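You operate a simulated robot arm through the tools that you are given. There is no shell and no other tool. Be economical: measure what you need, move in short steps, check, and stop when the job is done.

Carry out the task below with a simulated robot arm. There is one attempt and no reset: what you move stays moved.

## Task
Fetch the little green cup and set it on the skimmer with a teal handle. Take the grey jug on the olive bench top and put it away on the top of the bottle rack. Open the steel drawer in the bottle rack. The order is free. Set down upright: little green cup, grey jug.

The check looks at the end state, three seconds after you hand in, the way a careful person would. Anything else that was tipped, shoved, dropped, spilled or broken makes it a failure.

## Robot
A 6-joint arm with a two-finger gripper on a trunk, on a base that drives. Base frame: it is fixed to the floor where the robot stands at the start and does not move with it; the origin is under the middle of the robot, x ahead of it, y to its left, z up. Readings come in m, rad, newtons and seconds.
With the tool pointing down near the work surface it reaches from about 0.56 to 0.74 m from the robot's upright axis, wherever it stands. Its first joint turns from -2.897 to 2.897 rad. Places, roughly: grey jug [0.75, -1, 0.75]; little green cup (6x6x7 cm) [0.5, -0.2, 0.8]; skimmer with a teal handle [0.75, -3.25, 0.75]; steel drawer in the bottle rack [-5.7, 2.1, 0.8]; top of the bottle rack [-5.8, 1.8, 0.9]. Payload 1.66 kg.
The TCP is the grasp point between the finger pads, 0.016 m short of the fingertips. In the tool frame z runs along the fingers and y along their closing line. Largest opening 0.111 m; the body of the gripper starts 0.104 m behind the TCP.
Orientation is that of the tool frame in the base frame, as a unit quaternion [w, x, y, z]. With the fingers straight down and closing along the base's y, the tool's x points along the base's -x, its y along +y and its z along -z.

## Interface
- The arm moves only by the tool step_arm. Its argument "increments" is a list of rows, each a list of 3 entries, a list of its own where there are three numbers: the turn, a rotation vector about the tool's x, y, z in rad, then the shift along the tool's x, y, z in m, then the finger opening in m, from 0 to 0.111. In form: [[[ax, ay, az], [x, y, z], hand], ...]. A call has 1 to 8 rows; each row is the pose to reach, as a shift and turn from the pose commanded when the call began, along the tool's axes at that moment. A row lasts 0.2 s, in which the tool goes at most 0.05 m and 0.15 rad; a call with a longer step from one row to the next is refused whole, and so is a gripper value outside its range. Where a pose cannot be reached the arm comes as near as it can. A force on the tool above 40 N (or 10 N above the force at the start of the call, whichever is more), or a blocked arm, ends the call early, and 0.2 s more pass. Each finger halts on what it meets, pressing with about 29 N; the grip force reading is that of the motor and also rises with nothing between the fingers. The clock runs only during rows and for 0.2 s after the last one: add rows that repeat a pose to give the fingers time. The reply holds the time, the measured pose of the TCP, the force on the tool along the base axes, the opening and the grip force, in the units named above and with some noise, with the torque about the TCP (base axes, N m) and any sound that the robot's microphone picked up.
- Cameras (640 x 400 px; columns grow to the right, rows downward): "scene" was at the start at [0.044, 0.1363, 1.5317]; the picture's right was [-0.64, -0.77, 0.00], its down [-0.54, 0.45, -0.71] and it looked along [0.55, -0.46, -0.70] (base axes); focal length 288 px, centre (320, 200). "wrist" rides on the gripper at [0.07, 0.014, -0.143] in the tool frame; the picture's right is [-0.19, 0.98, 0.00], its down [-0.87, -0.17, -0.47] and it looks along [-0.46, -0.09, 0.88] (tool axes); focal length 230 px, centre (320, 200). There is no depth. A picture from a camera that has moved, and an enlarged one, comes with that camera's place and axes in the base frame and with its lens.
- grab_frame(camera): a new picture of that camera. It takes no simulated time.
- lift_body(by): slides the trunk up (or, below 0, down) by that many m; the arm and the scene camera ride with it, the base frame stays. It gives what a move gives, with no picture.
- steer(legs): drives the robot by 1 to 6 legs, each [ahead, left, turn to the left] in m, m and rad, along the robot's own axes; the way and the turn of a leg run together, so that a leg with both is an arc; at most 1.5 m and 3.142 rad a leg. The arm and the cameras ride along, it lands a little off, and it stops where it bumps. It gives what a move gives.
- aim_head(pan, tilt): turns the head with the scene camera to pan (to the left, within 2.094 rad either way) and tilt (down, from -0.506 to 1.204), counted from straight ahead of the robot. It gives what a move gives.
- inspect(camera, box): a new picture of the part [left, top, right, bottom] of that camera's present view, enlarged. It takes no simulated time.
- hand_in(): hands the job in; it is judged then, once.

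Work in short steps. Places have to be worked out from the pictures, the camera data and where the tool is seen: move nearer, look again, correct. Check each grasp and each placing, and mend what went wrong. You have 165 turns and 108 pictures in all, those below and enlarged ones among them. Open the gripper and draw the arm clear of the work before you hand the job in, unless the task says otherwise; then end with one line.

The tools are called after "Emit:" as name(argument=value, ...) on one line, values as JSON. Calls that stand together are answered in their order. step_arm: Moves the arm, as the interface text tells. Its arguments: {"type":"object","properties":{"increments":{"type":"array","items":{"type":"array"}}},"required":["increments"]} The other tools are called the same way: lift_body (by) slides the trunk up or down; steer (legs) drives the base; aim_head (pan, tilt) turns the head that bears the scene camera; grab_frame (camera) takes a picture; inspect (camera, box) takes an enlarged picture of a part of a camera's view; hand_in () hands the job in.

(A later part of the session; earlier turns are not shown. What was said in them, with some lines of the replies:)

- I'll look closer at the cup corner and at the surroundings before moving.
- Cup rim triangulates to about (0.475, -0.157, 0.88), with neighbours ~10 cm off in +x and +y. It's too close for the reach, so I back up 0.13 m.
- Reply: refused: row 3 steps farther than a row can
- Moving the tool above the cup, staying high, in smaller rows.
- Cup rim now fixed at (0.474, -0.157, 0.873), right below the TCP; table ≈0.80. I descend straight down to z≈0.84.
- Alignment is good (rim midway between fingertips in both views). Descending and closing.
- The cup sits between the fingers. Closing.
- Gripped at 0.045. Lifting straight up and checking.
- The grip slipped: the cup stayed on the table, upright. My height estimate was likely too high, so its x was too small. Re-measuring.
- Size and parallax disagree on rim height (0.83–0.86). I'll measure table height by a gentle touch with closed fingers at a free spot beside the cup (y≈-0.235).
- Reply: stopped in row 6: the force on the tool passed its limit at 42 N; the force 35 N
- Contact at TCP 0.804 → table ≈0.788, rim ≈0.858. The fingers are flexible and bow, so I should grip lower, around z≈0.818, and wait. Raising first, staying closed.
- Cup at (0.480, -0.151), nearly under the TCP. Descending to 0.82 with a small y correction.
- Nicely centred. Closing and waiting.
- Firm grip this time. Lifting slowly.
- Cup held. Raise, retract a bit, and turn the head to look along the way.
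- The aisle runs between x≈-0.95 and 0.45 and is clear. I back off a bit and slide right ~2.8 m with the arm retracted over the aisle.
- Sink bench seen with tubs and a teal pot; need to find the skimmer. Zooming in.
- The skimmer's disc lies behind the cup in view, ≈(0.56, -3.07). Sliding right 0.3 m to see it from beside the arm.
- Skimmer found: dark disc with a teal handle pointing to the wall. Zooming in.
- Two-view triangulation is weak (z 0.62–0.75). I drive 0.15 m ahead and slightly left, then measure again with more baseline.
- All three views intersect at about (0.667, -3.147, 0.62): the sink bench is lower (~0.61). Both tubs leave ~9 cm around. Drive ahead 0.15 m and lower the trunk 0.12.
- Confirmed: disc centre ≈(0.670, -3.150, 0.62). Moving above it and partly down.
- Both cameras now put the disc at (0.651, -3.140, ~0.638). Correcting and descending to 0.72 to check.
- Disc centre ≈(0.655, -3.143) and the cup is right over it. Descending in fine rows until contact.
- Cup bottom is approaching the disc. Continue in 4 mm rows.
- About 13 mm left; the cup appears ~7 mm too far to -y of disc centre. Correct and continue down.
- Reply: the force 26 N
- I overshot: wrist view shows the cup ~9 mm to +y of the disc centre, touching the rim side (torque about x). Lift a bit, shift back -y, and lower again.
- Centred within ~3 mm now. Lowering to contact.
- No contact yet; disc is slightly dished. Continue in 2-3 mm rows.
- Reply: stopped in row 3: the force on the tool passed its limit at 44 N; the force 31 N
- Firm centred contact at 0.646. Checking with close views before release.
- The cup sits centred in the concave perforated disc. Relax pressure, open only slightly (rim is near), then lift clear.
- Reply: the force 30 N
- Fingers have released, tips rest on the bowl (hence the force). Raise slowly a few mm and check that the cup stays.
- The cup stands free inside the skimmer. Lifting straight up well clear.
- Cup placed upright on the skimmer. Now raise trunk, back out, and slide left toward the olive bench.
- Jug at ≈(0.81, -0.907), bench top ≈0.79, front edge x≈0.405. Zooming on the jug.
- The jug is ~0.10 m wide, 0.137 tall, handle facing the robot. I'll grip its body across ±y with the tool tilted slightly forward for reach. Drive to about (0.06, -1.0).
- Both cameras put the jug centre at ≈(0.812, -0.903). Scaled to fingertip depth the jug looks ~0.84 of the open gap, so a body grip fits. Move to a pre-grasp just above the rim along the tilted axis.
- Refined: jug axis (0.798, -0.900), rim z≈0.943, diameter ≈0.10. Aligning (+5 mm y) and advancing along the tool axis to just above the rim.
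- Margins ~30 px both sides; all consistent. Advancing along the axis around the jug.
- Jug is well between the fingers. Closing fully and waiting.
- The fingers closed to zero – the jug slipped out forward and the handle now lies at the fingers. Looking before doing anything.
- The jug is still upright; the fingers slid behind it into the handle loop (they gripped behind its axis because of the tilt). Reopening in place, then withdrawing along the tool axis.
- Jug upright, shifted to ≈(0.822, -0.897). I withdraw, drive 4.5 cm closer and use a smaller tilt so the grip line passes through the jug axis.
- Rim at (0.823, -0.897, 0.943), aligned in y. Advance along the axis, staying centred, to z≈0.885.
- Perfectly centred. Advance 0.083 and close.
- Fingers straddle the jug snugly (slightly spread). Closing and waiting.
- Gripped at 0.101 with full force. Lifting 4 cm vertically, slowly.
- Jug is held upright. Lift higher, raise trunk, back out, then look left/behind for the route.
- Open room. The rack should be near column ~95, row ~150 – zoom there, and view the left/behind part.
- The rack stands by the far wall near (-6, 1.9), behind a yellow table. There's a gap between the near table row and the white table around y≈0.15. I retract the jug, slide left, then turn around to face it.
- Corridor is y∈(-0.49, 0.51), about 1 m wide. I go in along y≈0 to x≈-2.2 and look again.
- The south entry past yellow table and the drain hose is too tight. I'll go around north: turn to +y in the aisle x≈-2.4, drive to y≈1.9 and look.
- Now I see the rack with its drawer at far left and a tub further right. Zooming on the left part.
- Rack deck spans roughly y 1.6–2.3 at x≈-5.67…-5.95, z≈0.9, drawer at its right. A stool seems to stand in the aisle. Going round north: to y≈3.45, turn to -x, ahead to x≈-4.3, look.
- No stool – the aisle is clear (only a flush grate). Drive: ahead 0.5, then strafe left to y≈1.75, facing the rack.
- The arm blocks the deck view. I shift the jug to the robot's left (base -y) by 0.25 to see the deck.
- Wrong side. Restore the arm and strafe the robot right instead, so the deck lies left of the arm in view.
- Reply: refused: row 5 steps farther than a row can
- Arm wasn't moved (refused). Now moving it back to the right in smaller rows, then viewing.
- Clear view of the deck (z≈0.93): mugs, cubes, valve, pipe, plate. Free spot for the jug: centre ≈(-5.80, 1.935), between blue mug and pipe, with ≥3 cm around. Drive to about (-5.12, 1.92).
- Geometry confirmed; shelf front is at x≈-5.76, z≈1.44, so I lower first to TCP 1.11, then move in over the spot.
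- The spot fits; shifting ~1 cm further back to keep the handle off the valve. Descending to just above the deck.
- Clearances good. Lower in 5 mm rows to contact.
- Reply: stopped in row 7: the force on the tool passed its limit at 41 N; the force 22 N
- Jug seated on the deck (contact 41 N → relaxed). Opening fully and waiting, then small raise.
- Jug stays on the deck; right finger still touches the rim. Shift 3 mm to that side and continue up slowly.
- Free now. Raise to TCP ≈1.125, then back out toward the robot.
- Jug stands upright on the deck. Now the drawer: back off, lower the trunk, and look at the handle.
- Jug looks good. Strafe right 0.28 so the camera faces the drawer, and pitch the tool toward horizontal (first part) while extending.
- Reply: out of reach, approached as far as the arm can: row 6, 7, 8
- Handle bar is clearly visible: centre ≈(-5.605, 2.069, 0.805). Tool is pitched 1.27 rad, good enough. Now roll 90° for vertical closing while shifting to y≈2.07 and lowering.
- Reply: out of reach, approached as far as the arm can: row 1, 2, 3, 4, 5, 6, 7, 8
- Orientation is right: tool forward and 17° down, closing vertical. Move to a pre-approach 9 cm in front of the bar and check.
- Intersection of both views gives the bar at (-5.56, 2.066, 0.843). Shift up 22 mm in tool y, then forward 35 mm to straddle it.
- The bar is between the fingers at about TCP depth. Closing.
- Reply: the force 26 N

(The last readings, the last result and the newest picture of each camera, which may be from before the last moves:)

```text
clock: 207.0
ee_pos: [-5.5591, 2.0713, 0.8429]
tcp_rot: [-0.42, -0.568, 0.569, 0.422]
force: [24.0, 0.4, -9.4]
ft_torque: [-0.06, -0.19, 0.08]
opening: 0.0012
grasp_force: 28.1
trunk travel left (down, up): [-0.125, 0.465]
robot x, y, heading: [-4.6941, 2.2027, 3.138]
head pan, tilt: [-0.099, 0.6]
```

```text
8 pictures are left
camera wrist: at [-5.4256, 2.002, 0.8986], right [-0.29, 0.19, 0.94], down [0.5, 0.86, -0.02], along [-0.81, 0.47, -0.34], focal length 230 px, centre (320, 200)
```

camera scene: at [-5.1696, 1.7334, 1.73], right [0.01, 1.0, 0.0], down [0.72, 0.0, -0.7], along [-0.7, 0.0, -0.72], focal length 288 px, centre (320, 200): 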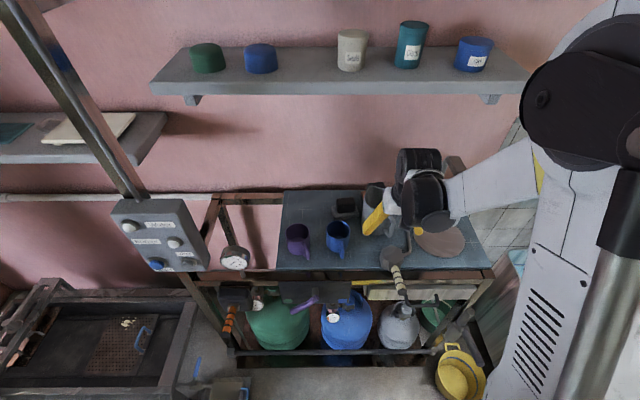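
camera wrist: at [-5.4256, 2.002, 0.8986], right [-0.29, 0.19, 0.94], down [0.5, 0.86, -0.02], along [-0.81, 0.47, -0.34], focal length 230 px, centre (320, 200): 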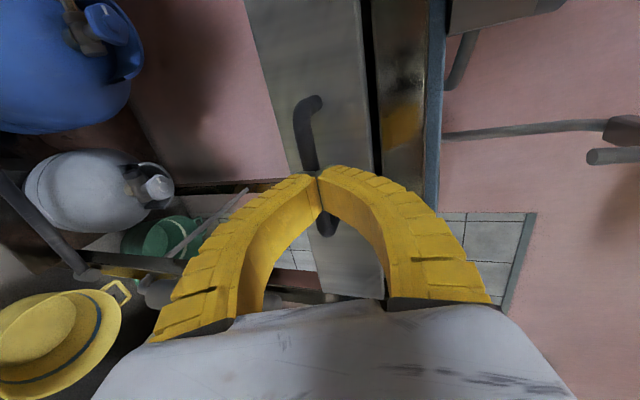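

The fingers closed in front of the bar (tips press on it), so it's ~3 cm deeper. Open, advance 35 mm along the tool, and close again.

Emit:
step_arm(increments=[[[0, 0, 0], [0, 0, -0.005], 0.03], [[0, 0, 0], [0, 0, -0.005], 0.07], [[0, 0, 0], [0, 0, -0.005], 0.07], [[0, 0, 0], [0, 0, 0.01], 0.07], [[0, 0, 0], [0, 0, 0.022], 0.07], [[0, 0, 0], [0, 0, 0.034], 0.07], [[0, 0, 0], [0, 0, 0.034], 0.07]])

Emit:
step_arm(increments=[[[0, 0, 0], [0, 0, 0], 0.055], [[0, 0, 0], [0, 0, 0], 0.035], [[0, 0, 0], [0, 0, 0], 0.01], [[0, 0, 0], [0, 0, 0], 0.0], [[0, 0, 0], [0, 0, 0], 0.0], [[0, 0, 0], [0, 0, 0], 0.0]])

Emit:
grab_frame(camera="wrist")

```text
clock: 208.6
ee_pos: [-5.5898, 2.073, 0.8363]
tcp_rot: [-0.42, -0.567, 0.569, 0.422]
force: [18.2, -1.2, 18.3]
ft_torque: [0.15, 0.89, 0.23]
opening: 0.0858
grasp_force: 7.1
trunk travel left (down, up): [-0.125, 0.465]
robot x, y, heading: [-4.6942, 2.1985, 3.138]
head pan, tilt: [-0.099, 0.6]
```

```text
clock: 209.1
ee_pos: [-5.5883, 2.0717, 0.8399]
tcp_rot: [-0.422, -0.566, 0.567, 0.423]
force: [23.0, 3.9, 26.8]
ft_torque: [-0.39, 1.17, -0.09]
opening: 0.0513
grasp_force: 9.4
trunk travel left (down, up): [-0.125, 0.465]
robot x, y, heading: [-4.6946, 2.1992, 3.14]
head pan, tilt: [-0.099, 0.6]
stopped in row 2: the force on the tool passed its limit at 50 N (the readings are from after the stop); the commanded pose is now the measured one
```

```text
7 pictures are left
camera wrist: at [-5.4551, 2.0036, 0.8941], right [-0.28, 0.19, 0.94], down [0.5, 0.86, -0.03], along [-0.82, 0.46, -0.34], focal length 230 px, centre (320, 200)
```

wrist: 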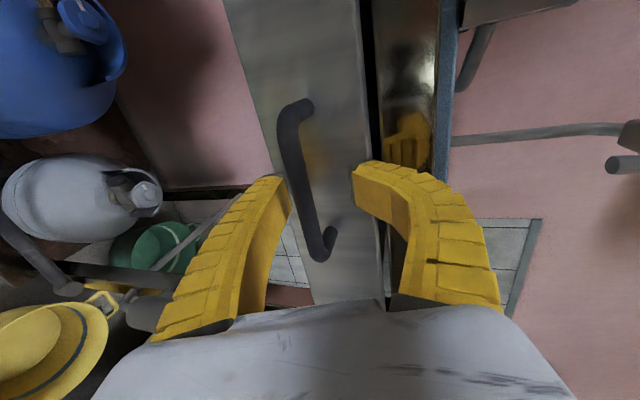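

Upper fingertip bent against the drawer face; bar sits a bit lower. Back off 5 mm, lower 8 mm in tool -y, and close again.

Emit:
step_arm(increments=[[[0, 0, 0], [0, 0, -0.006], 0.06], [[0, 0, 0], [0, -0.008, -0.006], 0.06], [[0, 0, 0], [0, -0.008, -0.005], 0.045], [[0, 0, 0], [0, -0.008, -0.005], 0.03], [[0, 0, 0], [0, -0.008, -0.005], 0.015], [[0, 0, 0], [0, -0.008, -0.005], 0.0], [[0, 0, 0], [0, -0.008, -0.005], 0.0], [[0, 0, 0], [0, -0.008, -0.005], 0.0]])

Emit:
grab_frame(camera="wrist")

```text
clock: 210.9
ee_pos: [-5.5846, 2.0724, 0.8295]
tcp_rot: [-0.421, -0.568, 0.568, 0.421]
force: [-1.7, 0.2, 3.0]
ft_torque: [0.01, -0.05, 0.03]
opening: 0.0
grasp_force: 29.2
trunk travel left (down, up): [-0.125, 0.465]
robot x, y, heading: [-4.6954, 2.2034, 3.136]
head pan, tilt: [-0.099, 0.6]
```

```text
6 pictures are left
camera wrist: at [-5.4515, 2.0031, 0.8851], right [-0.28, 0.19, 0.94], down [0.5, 0.86, -0.02], along [-0.82, 0.47, -0.34], focal length 230 px, centre (320, 200)
```

wrist: 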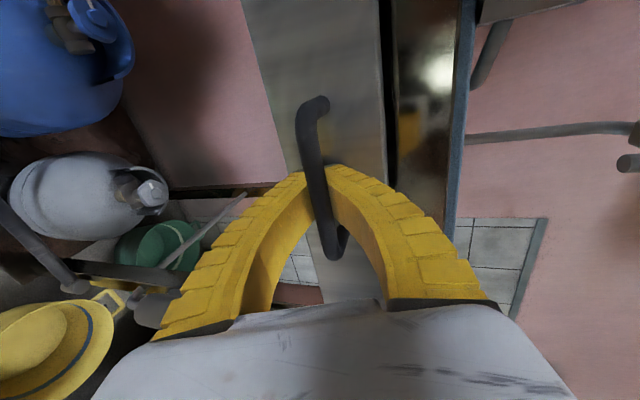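

The bar is now caged: fingertips are closed behind it. Pulling back horizontally 8 cm with the arm and watching the force.

Emit:
step_arm(increments=[[[0, 0, 0], [0, -0.003, -0.0096], 0.0], [[0, 0, 0], [0, -0.006, -0.019], 0.0], [[0, 0, 0], [0, -0.009, -0.029], 0.0], [[0, 0, 0], [0, -0.012, -0.038], 0.0], [[0, 0, 0], [0, -0.015, -0.048], 0.0], [[0, 0, 0], [0, -0.018, -0.057], 0.0]])

Emit:
grab_frame(camera="wrist")

```text
clock: 212.3
ee_pos: [-5.5258, 2.0712, 0.8292]
tcp_rot: [-0.42, -0.568, 0.568, 0.421]
force: [-0.8, 0.5, 0.3]
ft_torque: [0.01, -0.02, -0.04]
opening: 0.0
grasp_force: 29.0
trunk travel left (down, up): [-0.125, 0.465]
robot x, y, heading: [-4.6933, 2.1999, 3.136]
head pan, tilt: [-0.099, 0.6]
```

```text
5 pictures are left
camera wrist: at [-5.3924, 2.0027, 0.8833], right [-0.29, 0.19, 0.94], down [0.5, 0.86, -0.02], along [-0.82, 0.47, -0.34], focal length 230 px, centre (320, 200)
```

wrist: 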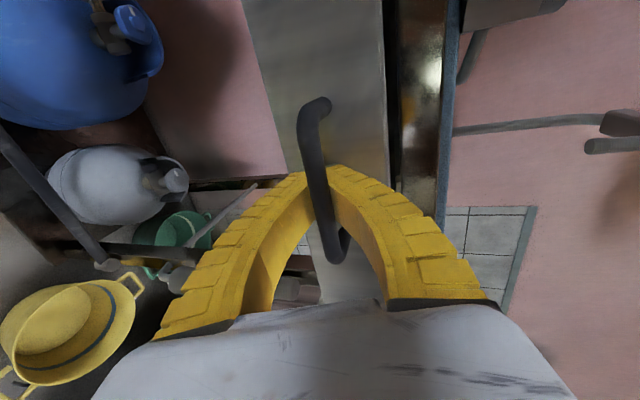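

The drawer follows easily (6 cm out). Continue: 6 cm more with the arm, then 10 cm with the base.

Emit:
step_arm(increments=[[[0, 0, 0], [0, -0.003, -0.0096], 0.0], [[0, 0, 0], [0, -0.006, -0.019], 0.0], [[0, 0, 0], [0, -0.009, -0.029], 0.0], [[0, 0, 0], [0, -0.012, -0.038], 0.0], [[0, 0, 0], [0, -0.015, -0.048], 0.0]])

Emit:
steer(legs=[[-0.08, 0, 0]])

Emit:
grab_frame(camera="scene")

```text
clock: 213.5
ee_pos: [-5.4839, 2.0683, 0.8284]
tcp_rot: [-0.42, -0.568, 0.569, 0.422]
force: [0.7, -0.1, 0.1]
ft_torque: [0.01, 0.02, 0.0]
opening: 0.0
grasp_force: 28.6
out of reach, approached as far as the arm can: row 5
trunk travel left (down, up): [-0.125, 0.465]
robot x, y, heading: [-4.6914, 2.1986, 3.136]
head pan, tilt: [-0.099, 0.6]
```

```text
clock: 214.5
ee_pos: [-5.4048, 2.0706, 0.8296]
tcp_rot: [-0.419, -0.567, 0.569, 0.422]
force: [-0.5, -0.3, 0.5]
ft_torque: [-0.02, 0.0, 0.0]
opening: 0.0
grasp_force: 28.8
trunk travel left (down, up): [-0.125, 0.465]
robot x, y, heading: [-4.6148, 2.2037, 3.133]
head pan, tilt: [-0.099, 0.6]
```

```text
4 pictures are left
camera scene: at [-4.6823, 2.0191, 1.5468], right [0.1, 0.99, 0.0], down [0.56, -0.06, -0.83], along [-0.82, 0.09, -0.56], focal length 288 px, centre (320, 200)
```

scene: 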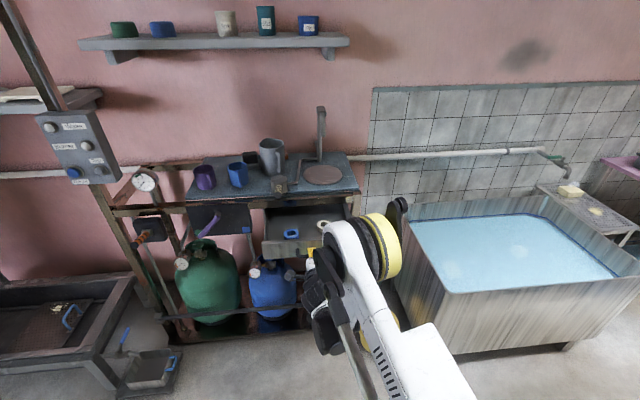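

Drawer is ~18 cm open. I pull another 6 cm with the base.

Emit:
steer(legs=[[-0.06, 0, 0]])

```text
clock: 215.5
ee_pos: [-5.3615, 2.0681, 0.8318]
tcp_rot: [0.422, 0.568, -0.565, -0.424]
force: [-7.3, 1.0, 10.9]
ft_torque: [0.03, -0.13, 0.03]
opening: 0.0001
grasp_force: 29.1
trunk travel left (down, up): [-0.125, 0.465]
robot x, y, heading: [-4.5703, 2.2014, 3.135]
head pan, tilt: [-0.099, 0.6]
stopped in leg 1: the force on the tool passed its limit at 94 N (the readings are from after the stop); the commanded pose is now the measured one
```

End stop reached (~22 cm open). Relieve, open the fingers, and withdraw.

Emit:
step_arm(increments=[[[0, 0, 0], [0, 0, 0.004], 0.0], [[0, 0, 0], [0, 0, 0.004], 0.03], [[0, 0, 0], [0, 0, 0.004], 0.06], [[0, 0, 0], [0, 0, 0.004], 0.075], [[0, 0, 0], [0, 0, -0.012], 0.075], [[0, 0, 0], [0, 0, -0.022], 0.075]])

Emit:
steer(legs=[[-0.03, 0, 0]])

Emit:
grab_frame(camera="wrist")

```text
clock: 216.9
ee_pos: [-5.3521, 2.0633, 0.8422]
tcp_rot: [0.421, 0.568, -0.567, -0.424]
force: [0.0, -0.4, -0.1]
ft_torque: [0.02, 0.0, 0.0]
opening: 0.0768
grasp_force: 0.6
out of reach, approached as far as the arm can: row 5, 6
trunk travel left (down, up): [-0.125, 0.465]
robot x, y, heading: [-4.568, 2.2049, 3.14]
head pan, tilt: [-0.099, 0.6]
```

```text
clock: 217.8
ee_pos: [-5.323, 2.0632, 0.8425]
tcp_rot: [0.422, 0.567, -0.567, -0.423]
force: [1.1, 1.0, 0.6]
ft_torque: [-0.02, -0.03, 0.0]
opening: 0.0765
grasp_force: 1.3
trunk travel left (down, up): [-0.125, 0.465]
robot x, y, heading: [-4.5363, 2.2015, 3.134]
head pan, tilt: [-0.099, 0.6]
```

```text
3 pictures are left
camera wrist: at [-5.189, 1.995, 0.8971], right [-0.28, 0.19, 0.94], down [0.5, 0.87, -0.02], along [-0.82, 0.46, -0.34], focal length 230 px, centre (320, 200)
```

wrist: 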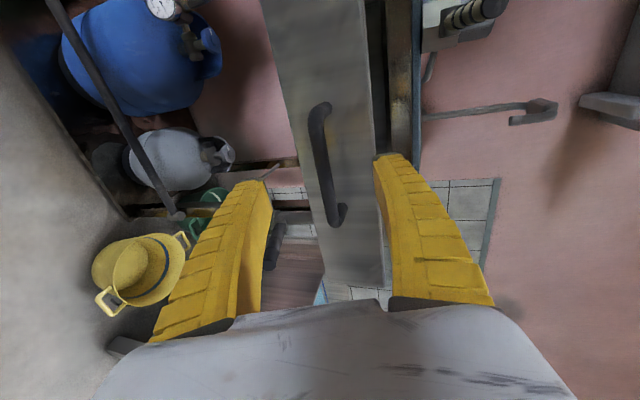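

Fingertips are clear of the bar (≈2 cm). Raise the trunk to draw the arm clear, and verify the scene.

Emit:
lift_body(by=0.3)

Emit:
steer(legs=[[0, -0.4, 0]])

Emit:
aim_head(pan=0.35, tilt=0.6)

Emit:
grab_frame(camera="scene")

```text
clock: 220.8
ee_pos: [-5.3234, 2.0632, 1.1426]
tcp_rot: [0.422, 0.568, -0.566, -0.423]
force: [-0.4, 0.7, -0.6]
ft_torque: [0.01, 0.03, -0.02]
opening: 0.0764
grasp_force: 1.4
trunk travel left (down, up): [-0.425, 0.165]
robot x, y, heading: [-4.538, 2.2015, 3.138]
head pan, tilt: [-0.099, 0.6]
```

```text
clock: 223.3
ee_pos: [-5.3215, 2.4732, 1.1427]
tcp_rot: [-0.421, -0.565, 0.568, 0.425]
force: [0.1, -0.2, 0.0]
ft_torque: [-0.03, -0.02, 0.04]
opening: 0.0763
grasp_force: 0.8
trunk travel left (down, up): [-0.425, 0.165]
robot x, y, heading: [-4.537, 2.6028, 3.126]
head pan, tilt: [-0.099, 0.6]
```

```text
clock: 224.2
ee_pos: [-5.3208, 2.4723, 1.1434]
tcp_rot: [-0.419, -0.566, 0.568, 0.425]
force: [0.0, 0.5, 0.5]
ft_torque: [0.03, -0.01, -0.02]
opening: 0.0768
grasp_force: 1.2
trunk travel left (down, up): [-0.425, 0.165]
robot x, y, heading: [-4.5342, 2.603, 3.13]
head pan, tilt: [0.351, 0.6]
```

```text
2 pictures are left
camera scene: at [-4.5997, 2.3825, 1.8468], right [-0.33, 0.94, 0.0], down [0.53, 0.19, -0.83], along [-0.78, -0.27, -0.56], focal length 288 px, centre (320, 200)
```

scene: 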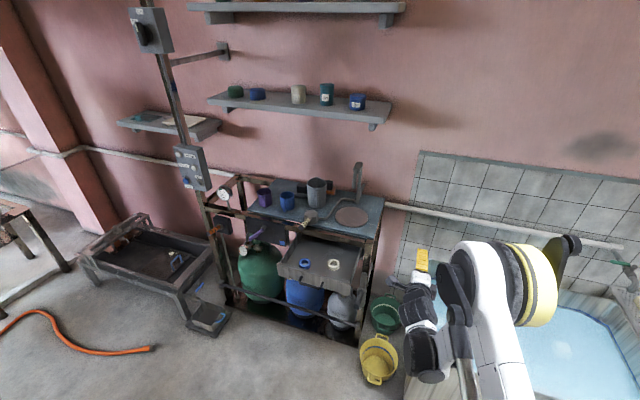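

The drawer is wide open, the jug stands upright on the rack top, nothing else is disturbed, the gripper is open and clear. Handing in.

Emit:
hand_in()

```text
The job is handed in.
```

The green cup is upright on the teal-handled skimmer, the grey jug is upright on top of the bottle rack, and the steel drawer is open to its stop. Before I got a firm grip, I nudged the cup a few millimetres and the jug about 2.5 cm, but neither tipped.
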